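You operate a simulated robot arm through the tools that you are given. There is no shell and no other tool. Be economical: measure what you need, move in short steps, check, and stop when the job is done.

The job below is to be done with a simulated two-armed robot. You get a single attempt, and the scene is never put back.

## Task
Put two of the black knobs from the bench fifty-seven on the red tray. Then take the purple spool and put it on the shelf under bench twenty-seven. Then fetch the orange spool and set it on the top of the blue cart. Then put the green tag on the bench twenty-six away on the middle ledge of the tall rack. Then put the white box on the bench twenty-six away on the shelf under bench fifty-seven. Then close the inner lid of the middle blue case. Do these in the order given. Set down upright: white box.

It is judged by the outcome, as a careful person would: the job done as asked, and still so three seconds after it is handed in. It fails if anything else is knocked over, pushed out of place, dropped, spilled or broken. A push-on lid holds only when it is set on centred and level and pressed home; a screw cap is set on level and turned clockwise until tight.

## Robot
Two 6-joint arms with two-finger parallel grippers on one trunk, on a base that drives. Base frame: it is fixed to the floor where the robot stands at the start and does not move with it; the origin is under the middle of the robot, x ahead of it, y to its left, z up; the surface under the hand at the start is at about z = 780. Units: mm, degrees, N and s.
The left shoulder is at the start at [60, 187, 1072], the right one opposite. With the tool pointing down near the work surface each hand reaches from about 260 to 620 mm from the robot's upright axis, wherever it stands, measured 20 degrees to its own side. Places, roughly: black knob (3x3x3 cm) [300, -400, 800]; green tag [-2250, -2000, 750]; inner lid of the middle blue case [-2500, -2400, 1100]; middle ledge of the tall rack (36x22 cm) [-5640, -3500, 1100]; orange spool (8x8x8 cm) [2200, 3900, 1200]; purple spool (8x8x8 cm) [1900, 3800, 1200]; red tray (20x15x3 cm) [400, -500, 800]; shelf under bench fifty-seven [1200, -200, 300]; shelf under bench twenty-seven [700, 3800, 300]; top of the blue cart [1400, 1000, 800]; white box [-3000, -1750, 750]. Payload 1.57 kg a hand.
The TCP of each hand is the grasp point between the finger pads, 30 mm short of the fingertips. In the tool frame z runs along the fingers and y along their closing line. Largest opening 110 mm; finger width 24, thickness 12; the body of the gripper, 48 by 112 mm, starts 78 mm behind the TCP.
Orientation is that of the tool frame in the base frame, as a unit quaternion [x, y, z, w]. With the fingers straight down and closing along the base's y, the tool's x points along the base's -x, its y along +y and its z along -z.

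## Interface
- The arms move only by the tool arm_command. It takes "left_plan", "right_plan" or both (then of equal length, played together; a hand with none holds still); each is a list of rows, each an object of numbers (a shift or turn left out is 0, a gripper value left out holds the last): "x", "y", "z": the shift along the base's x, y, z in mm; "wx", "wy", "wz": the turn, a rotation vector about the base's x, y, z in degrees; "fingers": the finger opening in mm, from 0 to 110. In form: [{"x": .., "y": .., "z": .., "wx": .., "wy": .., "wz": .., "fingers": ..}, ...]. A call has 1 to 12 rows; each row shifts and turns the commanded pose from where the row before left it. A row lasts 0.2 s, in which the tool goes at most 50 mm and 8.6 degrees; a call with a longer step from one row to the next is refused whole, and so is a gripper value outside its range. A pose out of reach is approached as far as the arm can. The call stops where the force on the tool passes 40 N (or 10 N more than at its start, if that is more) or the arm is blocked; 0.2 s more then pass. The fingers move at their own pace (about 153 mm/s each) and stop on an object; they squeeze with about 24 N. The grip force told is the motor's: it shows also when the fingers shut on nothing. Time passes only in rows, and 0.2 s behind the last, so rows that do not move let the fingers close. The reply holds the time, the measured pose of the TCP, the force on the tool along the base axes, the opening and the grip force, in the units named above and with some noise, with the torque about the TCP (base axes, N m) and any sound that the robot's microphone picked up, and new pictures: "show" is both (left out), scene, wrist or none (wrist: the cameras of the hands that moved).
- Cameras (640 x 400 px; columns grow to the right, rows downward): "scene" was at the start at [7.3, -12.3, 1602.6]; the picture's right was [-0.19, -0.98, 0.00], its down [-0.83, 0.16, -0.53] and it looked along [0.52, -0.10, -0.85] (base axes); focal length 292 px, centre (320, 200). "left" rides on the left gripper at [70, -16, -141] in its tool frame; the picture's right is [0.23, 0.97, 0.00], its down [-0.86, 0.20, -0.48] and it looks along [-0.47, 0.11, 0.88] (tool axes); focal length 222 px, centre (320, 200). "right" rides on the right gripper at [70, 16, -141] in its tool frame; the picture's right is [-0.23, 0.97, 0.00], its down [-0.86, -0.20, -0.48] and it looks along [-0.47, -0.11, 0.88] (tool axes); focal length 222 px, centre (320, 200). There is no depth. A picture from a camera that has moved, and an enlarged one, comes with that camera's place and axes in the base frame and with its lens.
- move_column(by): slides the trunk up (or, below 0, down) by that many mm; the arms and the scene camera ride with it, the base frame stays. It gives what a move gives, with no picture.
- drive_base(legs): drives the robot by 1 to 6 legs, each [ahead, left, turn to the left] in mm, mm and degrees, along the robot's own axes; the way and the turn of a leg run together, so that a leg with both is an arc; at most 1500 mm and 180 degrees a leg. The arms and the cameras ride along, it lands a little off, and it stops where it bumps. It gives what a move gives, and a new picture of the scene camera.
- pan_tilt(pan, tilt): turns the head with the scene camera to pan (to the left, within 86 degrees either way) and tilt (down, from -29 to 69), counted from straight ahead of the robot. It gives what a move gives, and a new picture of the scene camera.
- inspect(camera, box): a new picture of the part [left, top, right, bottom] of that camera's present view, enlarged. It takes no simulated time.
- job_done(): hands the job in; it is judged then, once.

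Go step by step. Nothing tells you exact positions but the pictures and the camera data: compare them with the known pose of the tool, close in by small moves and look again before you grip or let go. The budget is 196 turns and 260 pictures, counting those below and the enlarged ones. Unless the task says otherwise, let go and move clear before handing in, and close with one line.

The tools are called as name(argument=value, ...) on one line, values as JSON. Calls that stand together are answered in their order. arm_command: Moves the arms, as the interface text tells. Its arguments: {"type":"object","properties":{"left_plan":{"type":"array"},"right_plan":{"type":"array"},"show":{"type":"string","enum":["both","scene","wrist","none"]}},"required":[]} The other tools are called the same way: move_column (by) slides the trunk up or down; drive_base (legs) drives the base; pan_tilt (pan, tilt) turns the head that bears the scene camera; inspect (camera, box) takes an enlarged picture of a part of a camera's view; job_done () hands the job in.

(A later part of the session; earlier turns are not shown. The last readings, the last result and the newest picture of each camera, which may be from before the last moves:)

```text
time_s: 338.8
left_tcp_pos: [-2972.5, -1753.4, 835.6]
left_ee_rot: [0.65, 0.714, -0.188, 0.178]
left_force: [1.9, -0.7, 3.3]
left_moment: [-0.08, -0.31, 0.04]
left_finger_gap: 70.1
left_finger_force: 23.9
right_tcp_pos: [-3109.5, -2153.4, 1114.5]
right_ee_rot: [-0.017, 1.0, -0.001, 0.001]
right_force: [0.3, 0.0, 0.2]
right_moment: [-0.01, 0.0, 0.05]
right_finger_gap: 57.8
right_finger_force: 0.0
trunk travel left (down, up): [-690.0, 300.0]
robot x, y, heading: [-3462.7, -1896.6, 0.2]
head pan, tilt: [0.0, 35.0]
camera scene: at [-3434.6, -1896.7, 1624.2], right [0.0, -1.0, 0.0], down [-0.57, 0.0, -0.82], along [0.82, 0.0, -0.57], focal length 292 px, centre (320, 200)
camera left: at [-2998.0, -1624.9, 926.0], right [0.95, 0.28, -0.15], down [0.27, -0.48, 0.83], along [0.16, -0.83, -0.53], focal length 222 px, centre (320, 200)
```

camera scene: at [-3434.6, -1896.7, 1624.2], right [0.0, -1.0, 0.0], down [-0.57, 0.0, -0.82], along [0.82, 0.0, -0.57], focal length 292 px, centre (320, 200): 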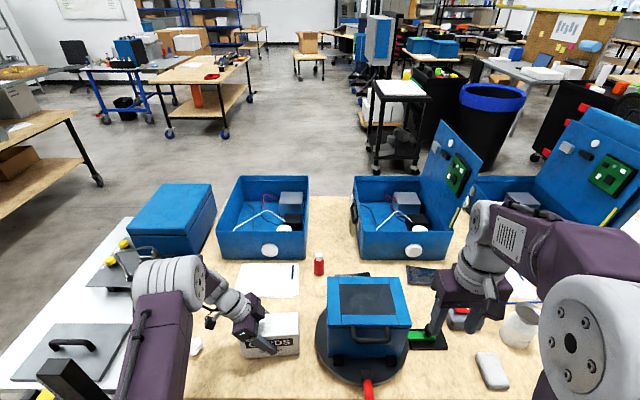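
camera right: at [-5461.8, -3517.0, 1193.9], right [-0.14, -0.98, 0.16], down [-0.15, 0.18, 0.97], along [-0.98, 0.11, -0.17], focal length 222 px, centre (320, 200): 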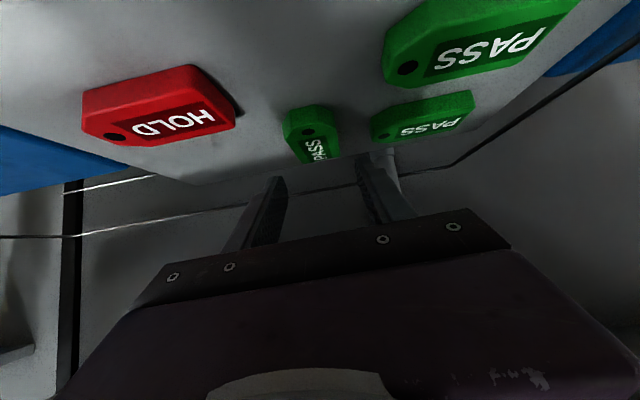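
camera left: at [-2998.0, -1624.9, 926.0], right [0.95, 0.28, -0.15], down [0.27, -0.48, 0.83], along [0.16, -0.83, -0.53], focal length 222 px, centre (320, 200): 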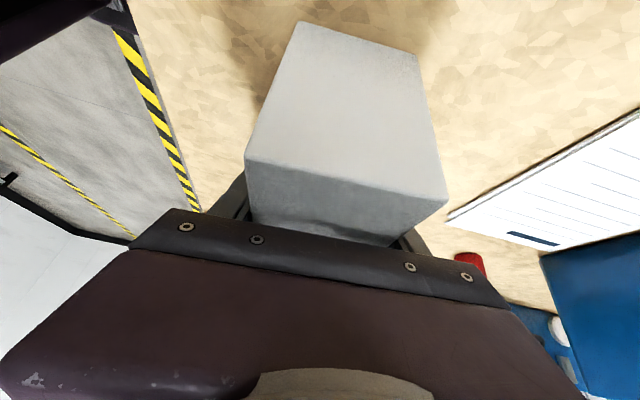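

The box is gripped at 70 mm. I'll lift a little and check the load.

arm_command(left_plan=[{"z": 10}, {"z": 20}, {"z": 30}, {}, {}], show="both")

```text
time_s: 340.0
left_tcp_pos: [-2973.4, -1754.6, 895.9]
left_ee_rot: [0.651, 0.714, -0.188, 0.178]
left_force: [-0.1, 0.1, -2.8]
left_moment: [0.03, 0.01, 0.02]
left_finger_gap: 70.2
left_finger_force: 23.8
right_tcp_pos: [-3109.6, -2153.8, 1112.7]
right_ee_rot: [-0.017, 1.0, 0.001, 0.001]
right_force: [0.2, -0.5, -0.5]
right_moment: [-0.01, -0.02, 0.0]
right_finger_gap: 58.4
right_finger_force: 0.0
trunk travel left (down, up): [-690.0, 300.0]
robot x, y, heading: [-3463.8, -1898.7, 0.7]
head pan, tilt: [0.0, 35.0]
camera scene: at [-3434.0, -1896.6, 1624.2], right [0.0, -1.0, 0.0], down [-0.57, 0.0, -0.82], along [0.82, 0.0, -0.57], focal length 292 px, centre (320, 200)
camera left: at [-2997.3, -1625.4, 985.1], right [0.95, 0.28, -0.15], down [0.27, -0.48, 0.83], along [0.16, -0.83, -0.53], focal length 222 px, centre (320, 200)
```

scene: 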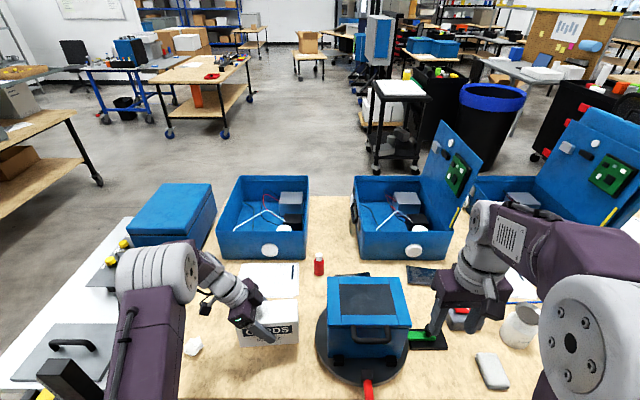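
left: 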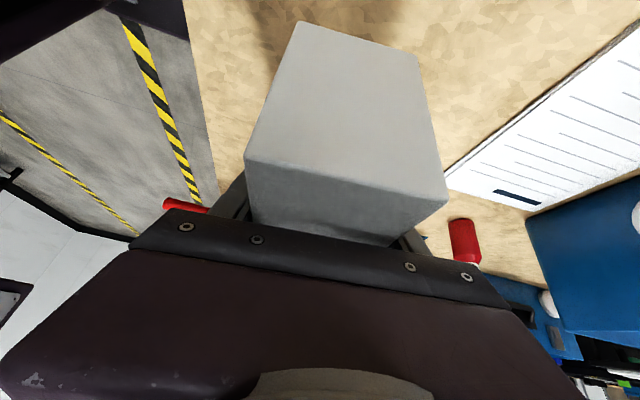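

The box is light and steady. I'll raise up, back away, and drive back through the corridor to bench fifty-seven.

move_column(by=220)

drive_base(legs=[[-550, 0, -0.3], [0, 1350, 0], [0, 350, 0]])

```text
time_s: 342.3
left_tcp_pos: [-2972.3, -1754.1, 1115.8]
left_ee_rot: [0.65, 0.714, -0.188, 0.178]
left_force: [0.0, -0.8, -2.1]
left_moment: [0.01, -0.01, -0.01]
left_finger_gap: 70.0
left_finger_force: 23.7
right_tcp_pos: [-3109.3, -2152.4, 1333.2]
right_ee_rot: [-0.016, 1.0, 0.0, 0.001]
right_force: [-0.5, 0.3, 0.5]
right_moment: [0.0, 0.02, -0.02]
right_finger_gap: 58.1
right_finger_force: 0.1
trunk travel left (down, up): [-910.0, 80.0]
robot x, y, heading: [-3463.8, -1897.9, 0.0]
head pan, tilt: [0.0, 35.0]
```

```text
time_s: 353.9
left_tcp_pos: [-3527.1, -17.4, 1115.4]
left_ee_rot: [0.648, 0.717, -0.187, 0.177]
left_force: [-0.3, -0.6, -3.2]
left_moment: [-0.01, 0.0, -0.02]
left_finger_gap: 70.1
left_finger_force: 24.3
right_tcp_pos: [-3663.1, -417.2, 1332.9]
right_ee_rot: [-0.02, 1.0, 0.001, 0.0]
right_force: [0.0, 0.1, 0.1]
right_moment: [0.03, 0.0, -0.01]
right_finger_gap: 58.1
right_finger_force: 0.0
trunk travel left (down, up): [-910.0, 80.0]
robot x, y, heading: [-4016.3, -164.0, 0.5]
head pan, tilt: [0.0, 35.0]
camera scene: at [-3988.3, -163.8, 1844.2], right [0.01, -1.0, 0.0], down [-0.57, 0.0, -0.82], along [0.82, 0.01, -0.57], focal length 292 px, centre (320, 200)
```

scene: 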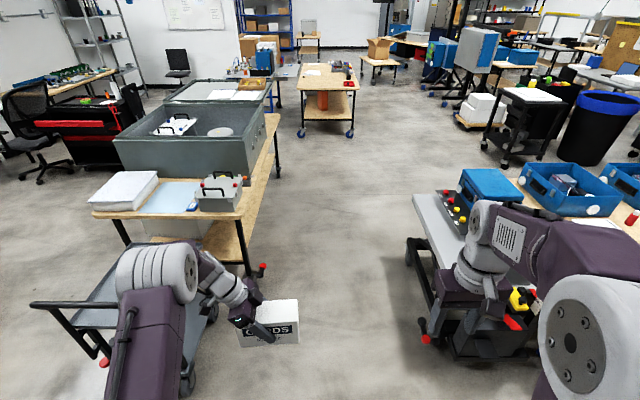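

The corridor is clear; I'll shift slightly right and drive through.

drive_base(legs=[[300, -70, -0.5], [1400, 0, 0], [1300, 0, 0]])

```text
time_s: 368.7
left_tcp_pos: [-511.7, -77.0, 1116.0]
left_ee_rot: [0.653, 0.712, -0.188, 0.177]
left_force: [-0.1, -0.2, -2.8]
left_moment: [0.02, -0.04, 0.0]
left_finger_gap: 69.6
left_finger_force: 23.8
right_tcp_pos: [-653.4, -474.4, 1334.7]
right_ee_rot: [-0.013, 1.0, -0.001, 0.002]
right_force: [-0.2, 0.3, 0.0]
right_moment: [0.03, -0.05, 0.01]
right_finger_gap: 58.2
right_finger_force: 0.1
trunk travel left (down, up): [-910.0, 80.0]
robot x, y, heading: [-1003.7, -216.2, -0.2]
head pan, tilt: [0.0, 35.0]
camera scene: at [-975.3, -216.7, 1844.2], right [0.0, -1.0, 0.0], down [-0.57, 0.0, -0.82], along [0.82, 0.0, -0.57], focal length 292 px, centre (320, 200)
```

scene: 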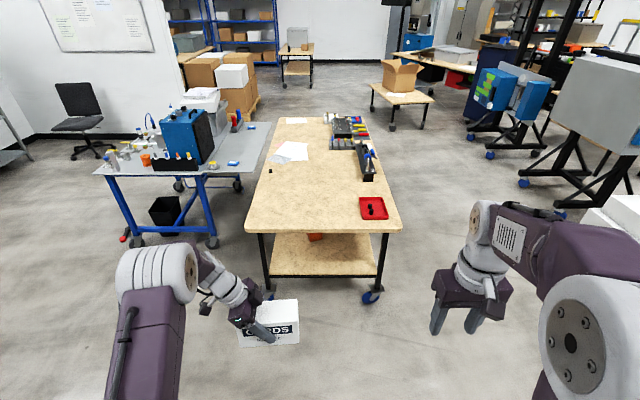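

Bench fifty-seven is ahead, with its shelf open at this end. I'll turn the box lengthwise, move the right hand to the side, and lower the trunk.

arm_command(left_plan=[{"wz": 7.8, "z": 10}, {"wz": 7.8, "z": 10}, {"wz": 7.8, "z": 10}, {"wz": 7.8, "z": 10}, {"wz": 7.8, "z": 10}, {"wz": 7.8, "z": 10}, {"wz": 7.8, "z": 10}, {"wz": 7.8, "z": 10}, {"wz": 7.8, "z": 10}, {"wz": 7.8, "z": 10}, {"wz": 7.6}, {}], right_plan=[{"y": -40}, {"y": -40, "x": -10}, {"y": -40, "x": -20}, {"y": -40, "x": -25}, {"y": -40, "x": -30}, {"y": -35, "x": -35}, {"y": -25, "x": -35}, {"y": -20, "x": -35}, {"x": -35}, {}, {}, {}], show="both")

```text
time_s: 371.3
left_tcp_pos: [-510.4, -77.5, 1215.2]
left_ee_rot: [0.012, 0.965, -0.023, 0.261]
left_force: [-0.7, 0.3, -2.7]
left_moment: [0.05, -0.01, 0.0]
left_finger_gap: 70.0
left_finger_force: 23.8
right_tcp_pos: [-879.1, -755.1, 1336.6]
right_ee_rot: [-0.014, 1.0, 0.0, 0.0]
right_force: [0.1, -0.1, 0.4]
right_moment: [-0.01, -0.01, 0.0]
right_finger_gap: 57.8
right_finger_force: 0.2
trunk travel left (down, up): [-910.0, 80.0]
robot x, y, heading: [-1000.8, -217.5, -0.1]
head pan, tilt: [0.0, 35.0]
camera scene: at [-974.8, -216.5, 1844.2], right [0.0, -1.0, 0.0], down [-0.57, 0.0, -0.82], along [0.82, 0.0, -0.57], focal length 292 px, centre (320, 200)
camera right: at [-948.6, -740.6, 1477.3], right [0.2, 0.98, 0.0], down [0.86, -0.18, 0.48], along [0.47, -0.1, -0.88], focal length 222 px, centre (320, 200)
camera left: at [-643.6, -85.9, 1303.7], right [-0.16, 0.98, -0.15], down [0.5, 0.21, 0.84], along [0.85, 0.06, -0.53], focal length 222 px, centre (320, 200)
```

scene: 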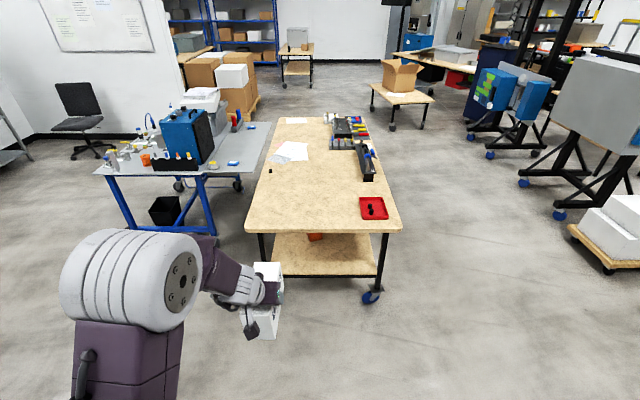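
right: 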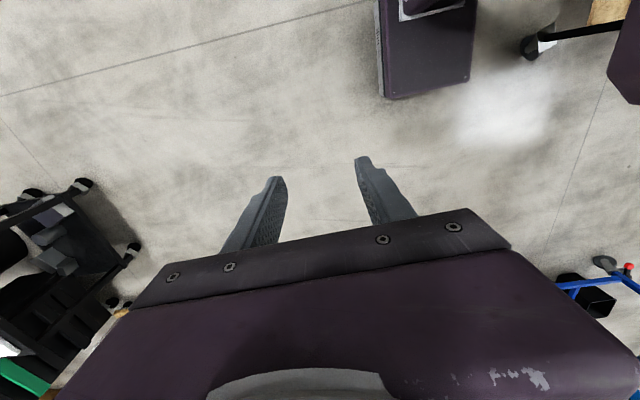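
left: 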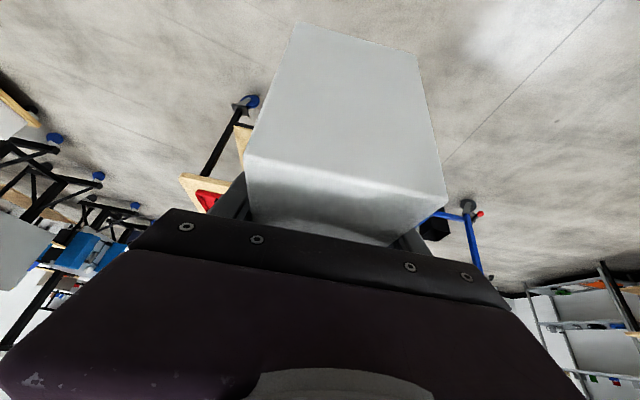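

move_column(by=-400)

move_column(by=-400)

drive_base(legs=[[450, -70, 0]])

```text
time_s: 375.2
left_tcp_pos: [-509.8, -76.6, 816.7]
left_ee_rot: [0.013, 0.965, -0.023, 0.262]
left_force: [-0.1, 0.0, -2.4]
left_moment: [0.01, 0.05, -0.01]
left_finger_gap: 70.0
left_finger_force: 23.9
right_tcp_pos: [-877.8, -754.8, 936.7]
right_ee_rot: [-0.013, 1.0, 0.0, 0.001]
right_force: [0.4, 0.5, 0.4]
right_moment: [-0.01, -0.04, -0.01]
right_finger_gap: 57.9
right_finger_force: 0.0
trunk travel left (down, up): [-510.0, 480.0]
robot x, y, heading: [-1002.3, -216.3, -0.1]
head pan, tilt: [0.0, 35.0]
```

```text
time_s: 379.0
left_tcp_pos: [-510.6, -76.7, 415.5]
left_ee_rot: [0.013, 0.965, -0.023, 0.262]
left_force: [0.1, 0.7, -1.6]
left_moment: [0.01, 0.01, 0.02]
left_finger_gap: 69.9
left_finger_force: 24.0
right_tcp_pos: [-877.3, -755.0, 536.4]
right_ee_rot: [-0.013, 1.0, 0.0, 0.001]
right_force: [-0.5, 1.0, -0.5]
right_moment: [-0.02, 0.02, -0.02]
right_finger_gap: 58.1
right_finger_force: 0.0
trunk travel left (down, up): [-110.0, 880.0]
robot x, y, heading: [-999.7, -219.8, -0.2]
head pan, tilt: [0.0, 35.0]
```

```text
time_s: 381.7
left_tcp_pos: [-60.9, -150.0, 416.3]
left_ee_rot: [0.015, 0.965, -0.024, 0.261]
left_force: [0.5, 0.2, -2.9]
left_moment: [-0.01, 0.0, -0.04]
left_finger_gap: 69.9
left_finger_force: 23.7
right_tcp_pos: [-430.6, -826.2, 535.7]
right_ee_rot: [-0.01, 1.0, -0.001, 0.001]
right_force: [-0.2, -0.5, -0.5]
right_moment: [-0.03, -0.01, -0.01]
right_finger_gap: 58.1
right_finger_force: 0.1
trunk travel left (down, up): [-110.0, 880.0]
robot x, y, heading: [-552.1, -292.4, -0.4]
head pan, tilt: [0.0, 35.0]
camera scene: at [-524.9, -288.4, 1044.2], right [-0.01, -1.0, 0.0], down [-0.57, 0.0, -0.82], along [0.82, -0.01, -0.57], focal length 292 px, centre (320, 200)
```

scene: 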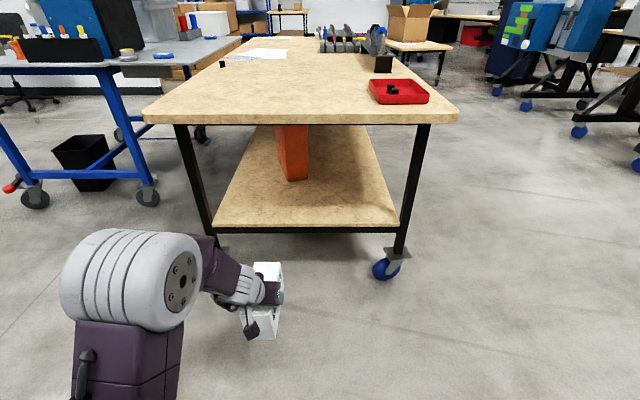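

The shelf is at z≈317 with its front edge at x≈334, and the front part is free. I'll drive in partway and extend the arm, watching the elbow.

drive_base(legs=[[340, 0, 0.3]])

arm_command(left_plan=[{"x": 30}, {"x": 30}, {}], show="both")

```text
time_s: 383.9
left_tcp_pos: [270.2, -151.5, 414.6]
left_ee_rot: [0.014, 0.965, -0.023, 0.26]
left_force: [-0.3, -1.0, -3.1]
left_moment: [-0.01, -0.01, 0.02]
left_finger_gap: 70.1
left_finger_force: 23.4
right_tcp_pos: [-98.3, -828.5, 534.8]
right_ee_rot: [-0.012, 1.0, 0.0, 0.001]
right_force: [-0.2, 0.4, -0.9]
right_moment: [0.0, 0.01, -0.01]
right_finger_gap: 58.1
right_finger_force: 0.0
trunk travel left (down, up): [-110.0, 880.0]
robot x, y, heading: [-221.9, -295.5, -0.2]
head pan, tilt: [0.0, 35.0]
camera scene: at [-194.5, -290.4, 1044.2], right [0.0, -1.0, 0.0], down [-0.57, 0.0, -0.82], along [0.82, 0.0, -0.57], focal length 292 px, centre (320, 200)
```

scene: 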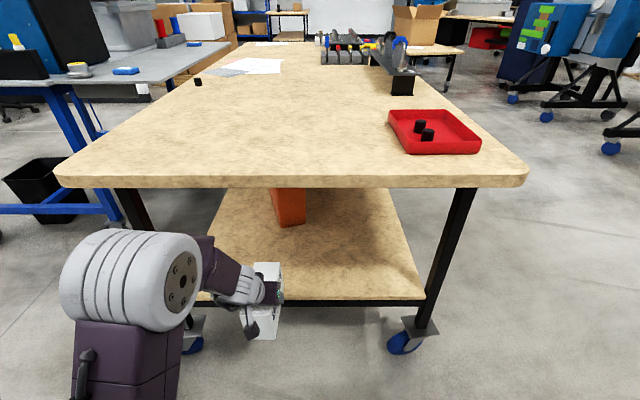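

```text
time_s: 384.7
left_tcp_pos: [297.3, -153.3, 418.0]
left_ee_rot: [0.018, 0.961, -0.037, 0.274]
left_force: [-0.4, -0.2, -2.5]
left_moment: [0.0, 0.03, 0.0]
left_finger_gap: 69.6
left_finger_force: 24.6
left hand out of reach, approached as far as the arm can: row 1, 2
right_tcp_pos: [-99.2, -829.8, 536.5]
right_ee_rot: [-0.012, 1.0, 0.0, 0.001]
right_force: [0.9, -0.2, 0.0]
right_moment: [-0.03, -0.02, -0.01]
right_finger_gap: 58.0
right_finger_force: 0.1
trunk travel left (down, up): [-110.0, 880.0]
robot x, y, heading: [-222.2, -290.7, -0.0]
head pan, tilt: [0.0, 35.0]
camera scene: at [-194.4, -290.4, 1044.2], right [0.0, -1.0, 0.0], down [-0.57, 0.0, -0.82], along [0.82, 0.0, -0.57], focal length 292 px, centre (320, 200)
camera left: at [162.8, -157.6, 503.8], right [-0.14, 0.97, -0.18], down [0.49, 0.23, 0.84], along [0.86, 0.03, -0.51], focal length 222 px, centre (320, 200)
```

scene: 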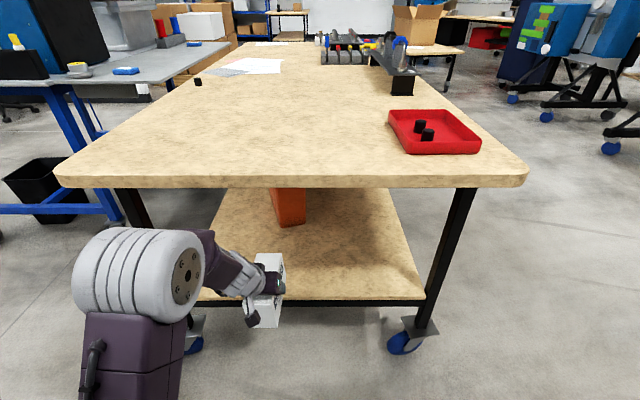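
left: 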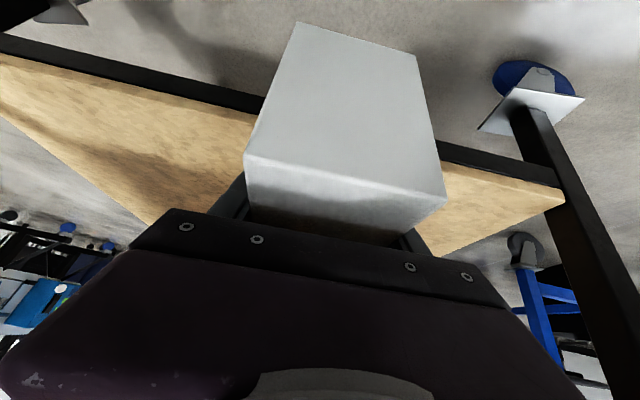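

The arm is near its limit here, so I'll back up a little, raise the trunk by 150 mm while lowering the hand to match, and restore the tilt.

drive_base(legs=[[-160, 0, 0]])

arm_command(left_plan=[{"x": -20, "wy": 1.7, "wx": 1.3}, {}], show="none")

move_column(by=150)

arm_command(left_plan=[{"z": -40}, {"z": -40}, {"z": -40}, {"z": -30}, {}], show="scene")

```text
time_s: 386.1
left_tcp_pos: [139.8, -150.5, 418.9]
left_ee_rot: [0.016, 0.961, -0.037, 0.274]
left_force: [0.5, 0.1, -2.9]
left_moment: [0.0, 0.01, 0.01]
left_finger_gap: 70.0
left_finger_force: 23.9
right_tcp_pos: [-255.1, -827.6, 537.0]
right_ee_rot: [-0.014, 1.0, 0.0, 0.0]
right_force: [0.3, -0.2, 0.2]
right_moment: [0.0, 0.0, -0.01]
right_finger_gap: 58.1
right_finger_force: 0.1
trunk travel left (down, up): [-110.0, 880.0]
robot x, y, heading: [-377.8, -289.4, 0.1]
head pan, tilt: [0.0, 35.0]
camera scene: at [-351.6, -289.8, 1044.2], right [0.0, -1.0, 0.0], down [-0.57, 0.0, -0.82], along [0.82, 0.0, -0.57], focal length 292 px, centre (320, 200)
```

scene: 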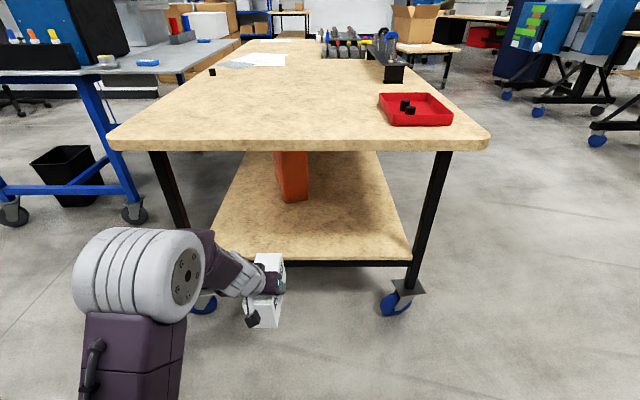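

```text
time_s: 386.7
left_tcp_pos: [122.9, -150.8, 419.5]
left_ee_rot: [0.019, 0.964, -0.029, 0.262]
left_force: [0.2, -1.0, -2.5]
left_moment: [0.02, 0.01, 0.01]
left_finger_gap: 69.8
left_finger_force: 23.9
left hand out of reach, approached as far as the arm can: row 1
right_tcp_pos: [-253.4, -827.8, 536.3]
right_ee_rot: [-0.015, 1.0, 0.0, 0.001]
right_force: [-0.1, 0.3, -0.4]
right_moment: [0.03, 0.01, -0.01]
right_finger_gap: 58.2
right_finger_force: 0.1
trunk travel left (down, up): [-110.0, 880.0]
robot x, y, heading: [-381.9, -289.0, -0.0]
head pan, tilt: [0.0, 35.0]
```

```text
time_s: 388.5
left_tcp_pos: [124.2, -150.0, 568.7]
left_ee_rot: [0.018, 0.964, -0.029, 0.262]
left_force: [0.3, 0.2, -2.5]
left_moment: [0.0, 0.01, 0.0]
left_finger_gap: 69.8
left_finger_force: 24.0
right_tcp_pos: [-253.6, -826.7, 686.1]
right_ee_rot: [-0.014, 1.0, 0.0, 0.0]
right_force: [-0.1, -0.7, 0.7]
right_moment: [-0.01, 0.01, -0.05]
right_finger_gap: 58.1
right_finger_force: 0.1
trunk travel left (down, up): [-260.0, 730.0]
robot x, y, heading: [-378.7, -287.8, -0.3]
head pan, tilt: [0.0, 35.0]
```

```text
time_s: 389.7
left_tcp_pos: [122.8, -148.6, 419.7]
left_ee_rot: [0.017, 0.965, -0.028, 0.262]
left_force: [0.8, -0.8, -3.3]
left_moment: [0.01, 0.02, -0.01]
left_finger_gap: 70.0
left_finger_force: 24.3
right_tcp_pos: [-254.6, -827.6, 686.1]
right_ee_rot: [-0.014, 1.0, 0.0, 0.001]
right_force: [-0.6, 0.6, 0.2]
right_moment: [0.01, 0.0, -0.01]
right_finger_gap: 58.1
right_finger_force: 0.0
trunk travel left (down, up): [-260.0, 730.0]
robot x, y, heading: [-377.5, -289.4, 0.1]
head pan, tilt: [0.0, 35.0]
camera scene: at [-351.5, -289.8, 1194.2], right [0.0, -1.0, 0.0], down [-0.57, 0.0, -0.82], along [0.82, 0.0, -0.57], focal length 292 px, centre (320, 200)
```

scene: 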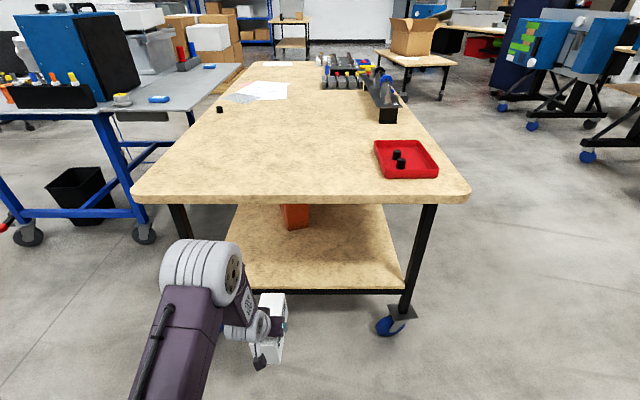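

arm_command(left_plan=[{"x": 30}, {"x": 30}, {"x": 30}, {}], show="scene")

```text
time_s: 390.7
left_tcp_pos: [216.0, -149.7, 420.5]
left_ee_rot: [0.018, 0.965, -0.028, 0.261]
left_force: [0.4, 0.4, -2.6]
left_moment: [-0.01, 0.02, -0.01]
left_finger_gap: 70.2
left_finger_force: 23.8
right_tcp_pos: [-253.5, -827.4, 686.4]
right_ee_rot: [-0.014, 1.0, 0.0, 0.002]
right_force: [-0.4, 1.0, -0.2]
right_moment: [-0.02, 0.01, 0.05]
right_finger_gap: 58.1
right_finger_force: 0.0
trunk travel left (down, up): [-260.0, 730.0]
robot x, y, heading: [-378.6, -289.8, 0.1]
head pan, tilt: [0.0, 35.0]
camera scene: at [-351.5, -289.8, 1194.2], right [0.0, -1.0, 0.0], down [-0.57, 0.0, -0.82], along [0.82, 0.0, -0.57], focal length 292 px, centre (320, 200)
```

scene: 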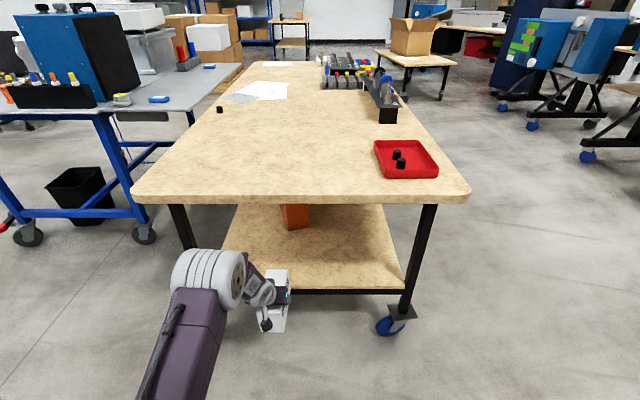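

The arm now reaches 594 mm ahead. I'll drive in with the box over the shelf, keeping the elbow short of the bench edge.

drive_base(legs=[[165, 0, 0]])

inspect(camera="left", box=[0, 0, 640, 400])

```text
time_s: 392.1
left_tcp_pos: [381.3, -151.1, 418.4]
left_ee_rot: [0.018, 0.965, -0.028, 0.261]
left_force: [0.6, 0.0, -3.2]
left_moment: [0.0, 0.03, 0.01]
left_finger_gap: 70.1
left_finger_force: 23.7
right_tcp_pos: [-90.2, -828.1, 685.6]
right_ee_rot: [-0.013, 1.0, -0.001, 0.0]
right_force: [-0.4, -0.1, 0.5]
right_moment: [-0.02, 0.02, -0.02]
right_finger_gap: 57.9
right_finger_force: 0.1
trunk travel left (down, up): [-260.0, 730.0]
robot x, y, heading: [-218.2, -291.8, -0.2]
head pan, tilt: [0.0, 35.0]
camera scene: at [-186.1, -290.2, 1194.1], right [0.0, -1.0, 0.0], down [-0.57, 0.0, -0.82], along [0.82, 0.0, -0.57], focal length 292 px, centre (320, 200)
```

scene: 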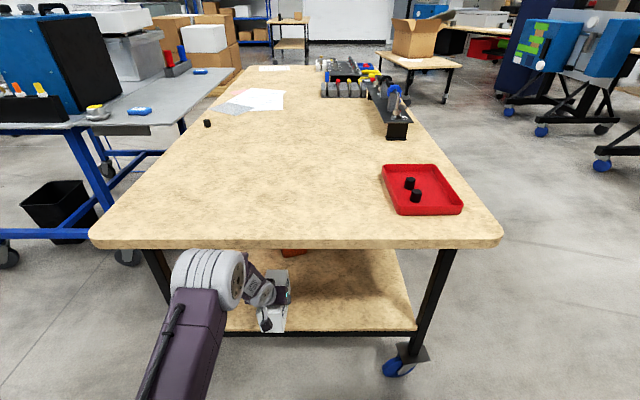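

```text
1.00 times, centred on (320, 200) of left (not enlarged: the box is as wide or as high as the picture)
camera zoom: at [247.2, -158.2, 507.9], right [-0.15, 0.98, -0.16], down [0.51, 0.21, 0.84], along [0.85, 0.04, -0.53], focal length 222 px, centre (320, 200)
```

zoom: 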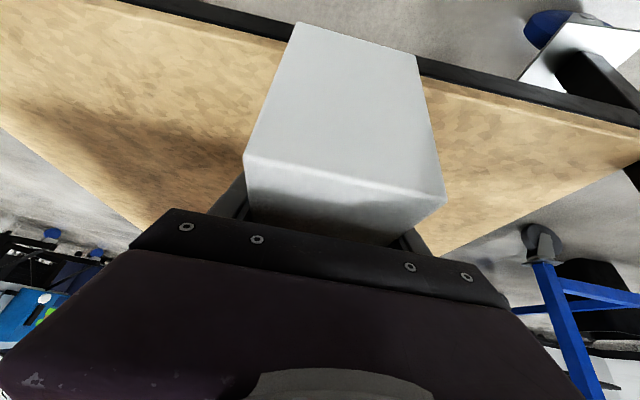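

drive_base(legs=[[35, 0, 0]])

arm_command(left_plan=[{"x": 12}, {"z": -18}, {"z": -10}, {}], show="both")

```text
time_s: 393.1
left_tcp_pos: [407.2, -150.9, 416.0]
left_ee_rot: [0.019, 0.967, -0.028, 0.254]
left_force: [0.4, 0.4, -2.8]
left_moment: [0.01, -0.04, -0.02]
left_finger_gap: 69.8
left_finger_force: 23.6
right_tcp_pos: [-55.4, -828.1, 686.5]
right_ee_rot: [-0.014, 1.0, 0.0, 0.002]
right_force: [0.4, -0.1, -0.2]
right_moment: [-0.01, 0.0, 0.01]
right_finger_gap: 58.2
right_finger_force: 0.1
trunk travel left (down, up): [-260.0, 730.0]
robot x, y, heading: [-180.2, -293.2, -0.0]
head pan, tilt: [0.0, 35.0]
stopped in leg 1: the robot was blocked; the commanded pose is now the measured one
camera scene: at [-154.3, -290.4, 1194.3], right [0.0, -1.0, 0.0], down [-0.57, 0.0, -0.82], along [0.82, 0.0, -0.57], focal length 292 px, centre (320, 200)
```

scene: 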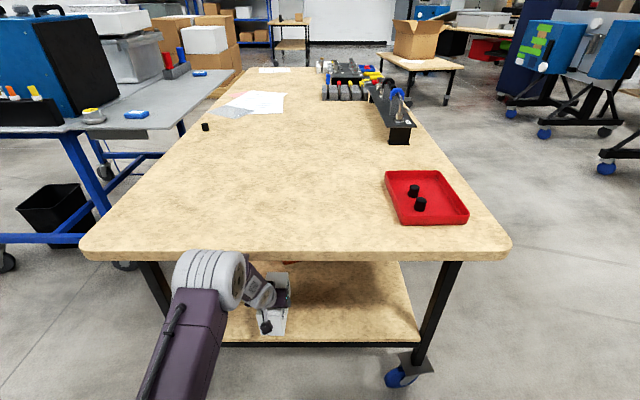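

```text
time_s: 394.1
left_tcp_pos: [413.2, -152.1, 388.2]
left_ee_rot: [0.019, 0.966, -0.029, 0.256]
left_force: [0.3, 0.7, -0.8]
left_moment: [0.0, -0.19, -0.08]
left_finger_gap: 70.2
left_finger_force: 24.0
left hand out of reach, approached as far as the arm can: row 1
right_tcp_pos: [-53.9, -827.5, 685.8]
right_ee_rot: [-0.014, 1.0, 0.0, 0.0]
right_force: [-0.1, -0.3, -0.1]
right_moment: [0.0, 0.02, 0.01]
right_finger_gap: 58.0
right_finger_force: 0.1
trunk travel left (down, up): [-260.0, 730.0]
robot x, y, heading: [-179.4, -291.9, -0.0]
head pan, tilt: [0.0, 35.0]
camera scene: at [-152.1, -290.4, 1194.2], right [0.0, -1.0, 0.0], down [-0.57, 0.0, -0.82], along [0.82, 0.0, -0.57], focal length 292 px, centre (320, 200)
camera left: at [282.2, -159.0, 477.7], right [-0.15, 0.98, -0.16], down [0.52, 0.21, 0.83], along [0.84, 0.04, -0.54], focal length 222 px, centre (320, 200)
```

scene: 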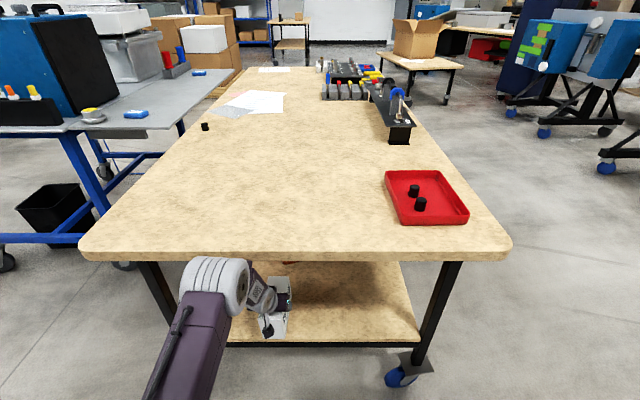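
left: 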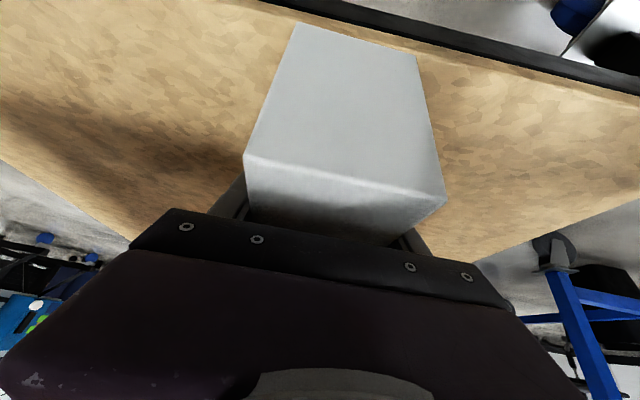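

The box's rear edge is just inside the shelf edge. I'll lower it to contact in small steps.

arm_command(left_plan=[{"z": -5}, {"z": -5}, {}], show="none")

```text
time_s: 394.9
left_tcp_pos: [414.9, -153.6, 381.0]
left_ee_rot: [0.019, 0.965, -0.027, 0.259]
left_force: [2.9, 1.7, 22.1]
left_moment: [0.92, 0.18, -0.03]
left_finger_gap: 70.1
left_finger_force: 23.7
right_tcp_pos: [-56.1, -828.6, 685.4]
right_ee_rot: [-0.015, 1.0, 0.001, 0.002]
right_force: [-0.1, -0.4, -0.2]
right_moment: [-0.01, 0.01, -0.01]
right_finger_gap: 57.9
right_finger_force: 0.0
trunk travel left (down, up): [-260.0, 730.0]
robot x, y, heading: [-179.7, -286.9, 0.1]
head pan, tilt: [0.0, 35.0]
```

It's down. I'll release and draw the hand back along its own axis.

arm_command(left_plan=[{"z": 2}, {"fingers": 78}, {"fingers": 104}, {}, {"x": -10, "z": 17}, {"x": -15, "z": 20}, {"x": -20, "z": 15}, {"x": -35}, {"x": -35}, {}], show="both")

```text
time_s: 397.1
left_tcp_pos: [299.1, -152.4, 432.5]
left_ee_rot: [0.019, 0.966, -0.028, 0.256]
left_force: [-0.8, 0.0, -0.5]
left_moment: [-0.01, -0.01, -0.02]
left_finger_gap: 104.0
left_finger_force: 0.0
right_tcp_pos: [-53.9, -828.1, 686.4]
right_ee_rot: [-0.015, 1.0, 0.001, 0.001]
right_force: [0.0, 0.6, -0.1]
right_moment: [0.02, 0.01, 0.02]
right_finger_gap: 58.0
right_finger_force: 0.1
trunk travel left (down, up): [-260.0, 730.0]
robot x, y, heading: [-176.9, -290.7, -0.2]
head pan, tilt: [0.0, 35.0]
camera scene: at [-152.4, -290.5, 1194.2], right [0.0, -1.0, 0.0], down [-0.57, 0.0, -0.82], along [0.82, 0.0, -0.57], focal length 292 px, centre (320, 200)
camera left: at [167.2, -159.9, 521.8], right [-0.15, 0.98, -0.16], down [0.52, 0.21, 0.83], along [0.84, 0.04, -0.54], focal length 222 px, centre (320, 200)
```

scene: 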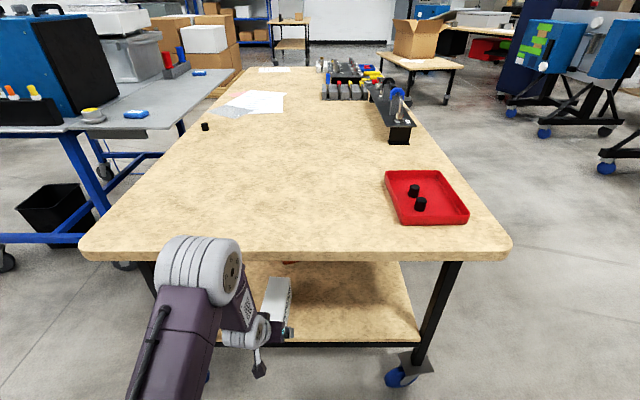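
left: 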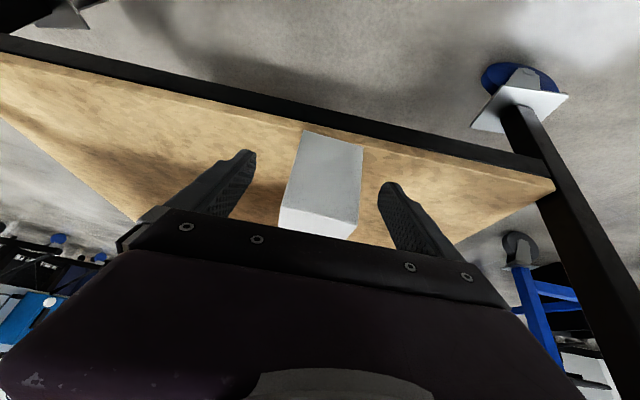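

The box stands with its rear right at the shelf edge. I'll push it about 40 mm further in with the closed fingers.

arm_command(left_plan=[{"x": -15, "fingers": 34}, {"z": -25}, {"z": -25}, {}, {}], show="wrist")

```text
time_s: 398.3
left_tcp_pos: [284.5, -153.7, 381.4]
left_ee_rot: [0.02, 0.966, -0.028, 0.255]
left_force: [0.3, -0.3, 0.9]
left_moment: [0.02, 0.02, 0.01]
left_finger_gap: 33.6
left_finger_force: 0.1
right_tcp_pos: [-53.9, -829.1, 686.3]
right_ee_rot: [-0.014, 1.0, 0.0, 0.001]
right_force: [-0.6, 0.1, -0.1]
right_moment: [-0.03, 0.01, 0.01]
right_finger_gap: 58.0
right_finger_force: 0.0
trunk travel left (down, up): [-260.0, 730.0]
robot x, y, heading: [-179.0, -290.6, -0.1]
head pan, tilt: [0.0, 35.0]
camera left: at [153.4, -160.1, 471.8], right [-0.15, 0.98, -0.16], down [0.52, 0.21, 0.83], along [0.84, 0.04, -0.54], focal length 222 px, centre (320, 200)
```

left: 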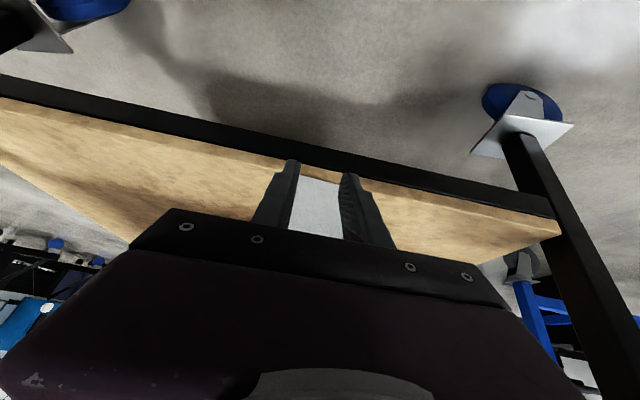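

arm_command(left_plan=[{"x": 15}, {"x": 12}, {"x": 12}, {"x": 12}, {"x": 12}, {}], show="both")

```text
time_s: 399.7
left_tcp_pos: [347.3, -151.8, 380.5]
left_ee_rot: [0.02, 0.966, -0.027, 0.255]
left_force: [-0.4, -0.4, 0.7]
left_moment: [0.02, -0.02, -0.03]
left_finger_gap: 34.0
left_finger_force: 0.0
right_tcp_pos: [-55.2, -828.0, 686.3]
right_ee_rot: [-0.014, 1.0, 0.0, 0.001]
right_force: [-0.1, 0.0, -0.4]
right_moment: [0.03, 0.02, 0.04]
right_finger_gap: 58.3
right_finger_force: 0.1
trunk travel left (down, up): [-260.0, 730.0]
robot x, y, heading: [-180.6, -288.6, -0.1]
head pan, tilt: [0.0, 35.0]
camera scene: at [-152.5, -290.5, 1194.2], right [0.0, -1.0, 0.0], down [-0.57, 0.0, -0.82], along [0.82, 0.0, -0.57], focal length 292 px, centre (320, 200)
camera left: at [215.4, -158.7, 470.7], right [-0.15, 0.98, -0.16], down [0.52, 0.21, 0.83], along [0.84, 0.04, -0.54], focal length 222 px, centre (320, 200)
```

scene: 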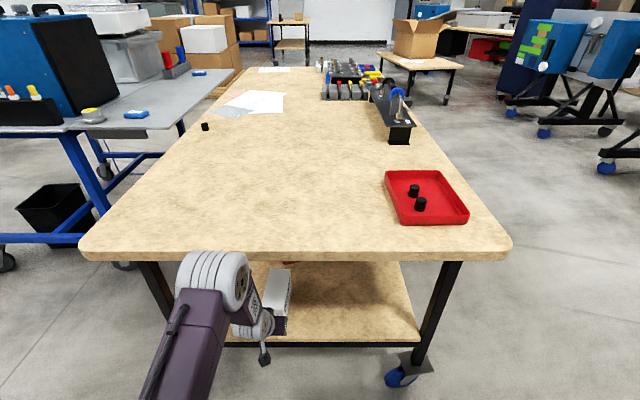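
left: 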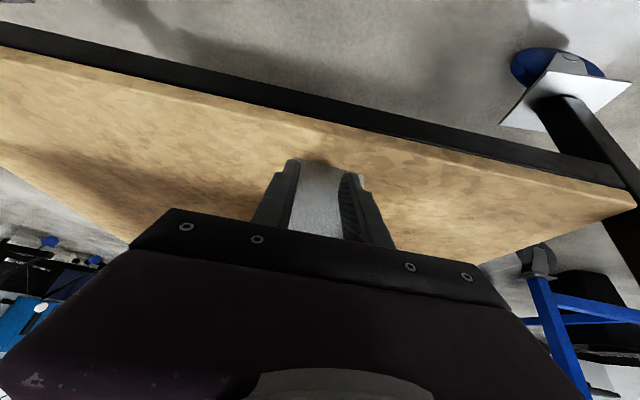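

arm_command(left_plan=[{"x": 12}, {"x": 10}, {}, {"x": -30}, {"x": -40}, {"x": -40}, {}], show="both")

```text
time_s: 401.3
left_tcp_pos: [257.1, -153.0, 380.8]
left_ee_rot: [0.02, 0.966, -0.028, 0.255]
left_force: [-0.4, 0.9, -0.7]
left_moment: [-0.02, 0.02, 0.02]
left_finger_gap: 34.1
left_finger_force: 0.0
right_tcp_pos: [-55.4, -828.4, 686.4]
right_ee_rot: [-0.014, 1.0, 0.0, 0.001]
right_force: [0.7, -0.2, -1.1]
right_moment: [0.0, -0.01, 0.0]
right_finger_gap: 57.9
right_finger_force: 0.0
trunk travel left (down, up): [-260.0, 730.0]
robot x, y, heading: [-179.9, -294.4, -0.1]
head pan, tilt: [0.0, 35.0]
camera scene: at [-152.4, -290.5, 1194.2], right [0.0, -1.0, 0.0], down [-0.57, 0.0, -0.82], along [0.82, 0.0, -0.57], focal length 292 px, centre (320, 200)
camera left: at [126.3, -158.9, 470.6], right [-0.15, 0.98, -0.16], down [0.52, 0.21, 0.83], along [0.84, 0.04, -0.54], focal length 222 px, centre (320, 200)
```

scene: 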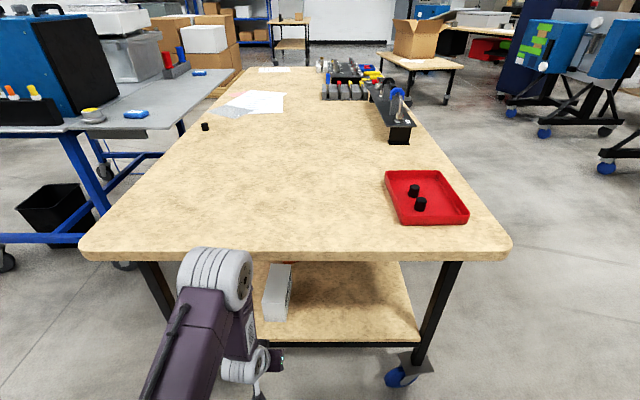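
left: 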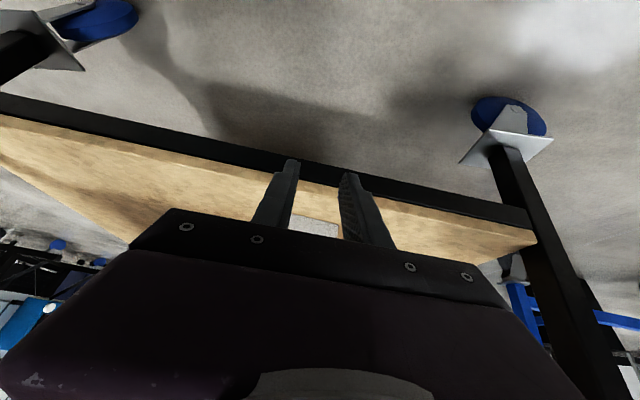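

The white box stands upright, well inside the shelf. Now I'll return to bench twenty-six for the lid.

drive_base(legs=[[-420, 0, 0], [0, -700, 0]])

move_column(by=400)

move_column(by=130)

arm_command(left_plan=[{"wy": 7.5, "z": 30, "y": 20}, {"wy": 7.5, "z": 30, "y": 20}, {"wy": 7.5, "z": 30, "y": 20}, {"wy": 7.5, "z": 30, "x": -30}, {"z": 30, "x": -30}, {"x": -30, "z": 30}, {"x": -10}], right_plan=[{"x": 35, "y": 20}, {"x": 35, "y": 25}, {"x": 35, "y": 30}, {"x": 30, "y": 35}, {"x": 30, "y": 40}, {"x": 30, "y": 40}, {"x": 25, "y": 40}], show="none")

drive_base(legs=[[0, 0, 180], [650, 1150, 0]])

```text
time_s: 407.4
left_tcp_pos: [-173.0, -854.1, 381.0]
left_ee_rot: [0.026, 0.966, -0.029, 0.255]
left_force: [-1.2, -0.5, -0.4]
left_moment: [0.0, -0.01, -0.03]
left_finger_gap: 34.1
left_finger_force: 0.2
right_tcp_pos: [-495.2, -1526.4, 686.0]
right_ee_rot: [-0.008, 1.0, 0.001, 0.0]
right_force: [0.5, -0.1, 0.1]
right_moment: [0.02, -0.01, 0.01]
right_finger_gap: 57.8
right_finger_force: 0.1
trunk travel left (down, up): [-260.0, 730.0]
robot x, y, heading: [-615.2, -985.1, -1.0]
head pan, tilt: [0.0, 35.0]
camera scene: at [-585.9, -987.9, 1194.2], right [-0.01, -1.0, 0.0], down [-0.57, 0.01, -0.82], along [0.82, -0.01, -0.57], focal length 292 px, centre (320, 200)
```

scene: 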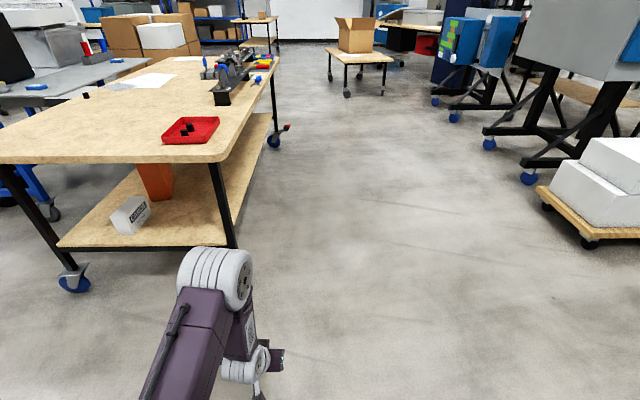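

```text
time_s: 411.2
left_tcp_pos: [-172.6, -854.9, 780.3]
left_ee_rot: [0.025, 0.966, -0.029, 0.255]
left_force: [0.8, 0.1, -0.5]
left_moment: [-0.02, -0.01, 0.01]
left_finger_gap: 34.0
left_finger_force: 0.1
right_tcp_pos: [-494.6, -1526.5, 1085.0]
right_ee_rot: [-0.007, 1.0, 0.0, 0.001]
right_force: [0.0, 0.1, -0.2]
right_moment: [0.02, -0.01, 0.03]
right_finger_gap: 58.0
right_finger_force: 0.1
trunk travel left (down, up): [-660.0, 330.0]
robot x, y, heading: [-613.5, -986.8, -0.6]
head pan, tilt: [0.0, 35.0]
```

```text
time_s: 412.8
left_tcp_pos: [-173.3, -854.7, 911.7]
left_ee_rot: [0.027, 0.966, -0.03, 0.255]
left_force: [1.2, 0.4, 0.6]
left_moment: [0.01, 0.01, 0.0]
left_finger_gap: 33.9
left_finger_force: 0.0
right_tcp_pos: [-495.3, -1526.4, 1216.8]
right_ee_rot: [-0.007, 1.0, 0.0, 0.001]
right_force: [0.0, -0.3, 0.3]
right_moment: [-0.04, -0.04, 0.03]
right_finger_gap: 57.8
right_finger_force: 0.1
trunk travel left (down, up): [-790.0, 200.0]
robot x, y, heading: [-617.1, -989.2, -0.8]
head pan, tilt: [0.0, 35.0]
```

```text
time_s: 414.4
left_tcp_pos: [-272.8, -802.3, 1084.4]
left_ee_rot: [0.018, 0.999, -0.036, -0.004]
left_force: [0.4, 0.2, -0.2]
left_moment: [0.01, 0.01, -0.01]
left_finger_gap: 33.8
left_finger_force: 0.1
left hand out of reach, approached as far as the arm can: row 2, 3
right_tcp_pos: [-271.7, -1293.4, 1217.0]
right_ee_rot: [-0.006, 1.0, -0.001, 0.0]
right_force: [0.0, 0.5, -1.1]
right_moment: [-0.06, -0.02, -0.04]
right_finger_gap: 58.1
right_finger_force: 0.2
trunk travel left (down, up): [-790.0, 200.0]
robot x, y, heading: [-614.2, -990.9, -0.7]
head pan, tilt: [0.0, 35.0]
```

```text
time_s: 428.4
left_tcp_pos: [-1625.4, -2339.0, 1086.2]
left_ee_rot: [0.999, -0.016, 0.003, -0.036]
left_force: [-0.3, 0.1, -0.7]
left_moment: [0.0, -0.03, 0.01]
left_finger_gap: 33.9
left_finger_force: 0.1
right_tcp_pos: [-1624.8, -1845.4, 1216.2]
right_ee_rot: [1.0, 0.008, -0.001, 0.001]
right_force: [0.4, -0.5, 0.1]
right_moment: [0.02, -0.03, -0.02]
right_finger_gap: 57.7
right_finger_force: 0.0
trunk travel left (down, up): [-790.0, 200.0]
robot x, y, heading: [-1284.6, -2155.0, 179.2]
head pan, tilt: [0.0, 35.0]
camera scene: at [-1313.7, -2151.9, 1724.2], right [0.01, 1.0, 0.0], down [0.57, -0.01, -0.82], along [-0.82, 0.01, -0.57], focal length 292 px, centre (320, 200)
```

scene: 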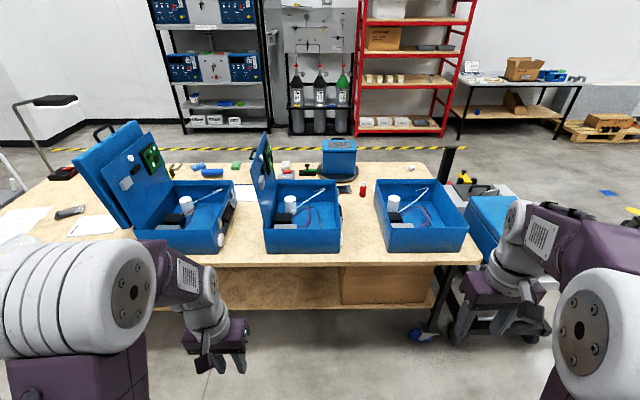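

The box is upright on the shelf. Now a close look at the middle case's lid.

inspect(camera="scene", box=[200, 110, 400, 270])

inspect(camera="scene", box=[60, 100, 260, 270])

```text
2.50 times, centred on (300, 190) of scene
camera zoom: at [-1313.7, -2151.9, 1724.2], right [0.01, 1.0, 0.0], down [0.57, -0.01, -0.82], along [-0.82, 0.01, -0.57], focal length 730 px, centre (370, 225)
```

zoom: 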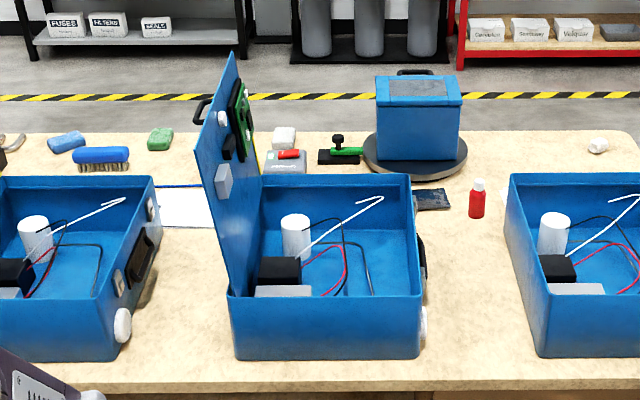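

```text
2.35 times, centred on (160, 185) of scene
camera zoom: at [-1313.7, -2151.9, 1724.2], right [0.01, 1.0, 0.0], down [0.57, -0.01, -0.82], along [-0.82, 0.01, -0.57], focal length 687 px, centre (696, 235)
```

zoom: 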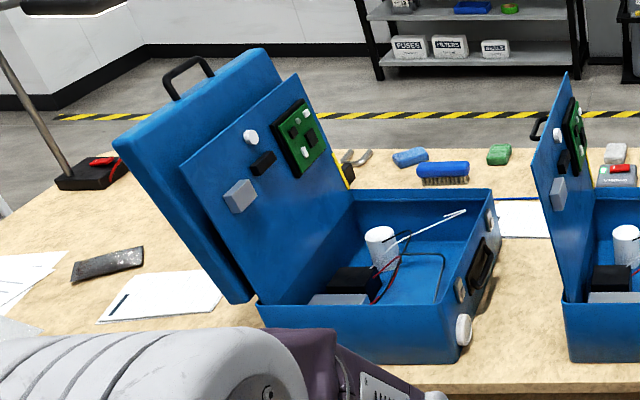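

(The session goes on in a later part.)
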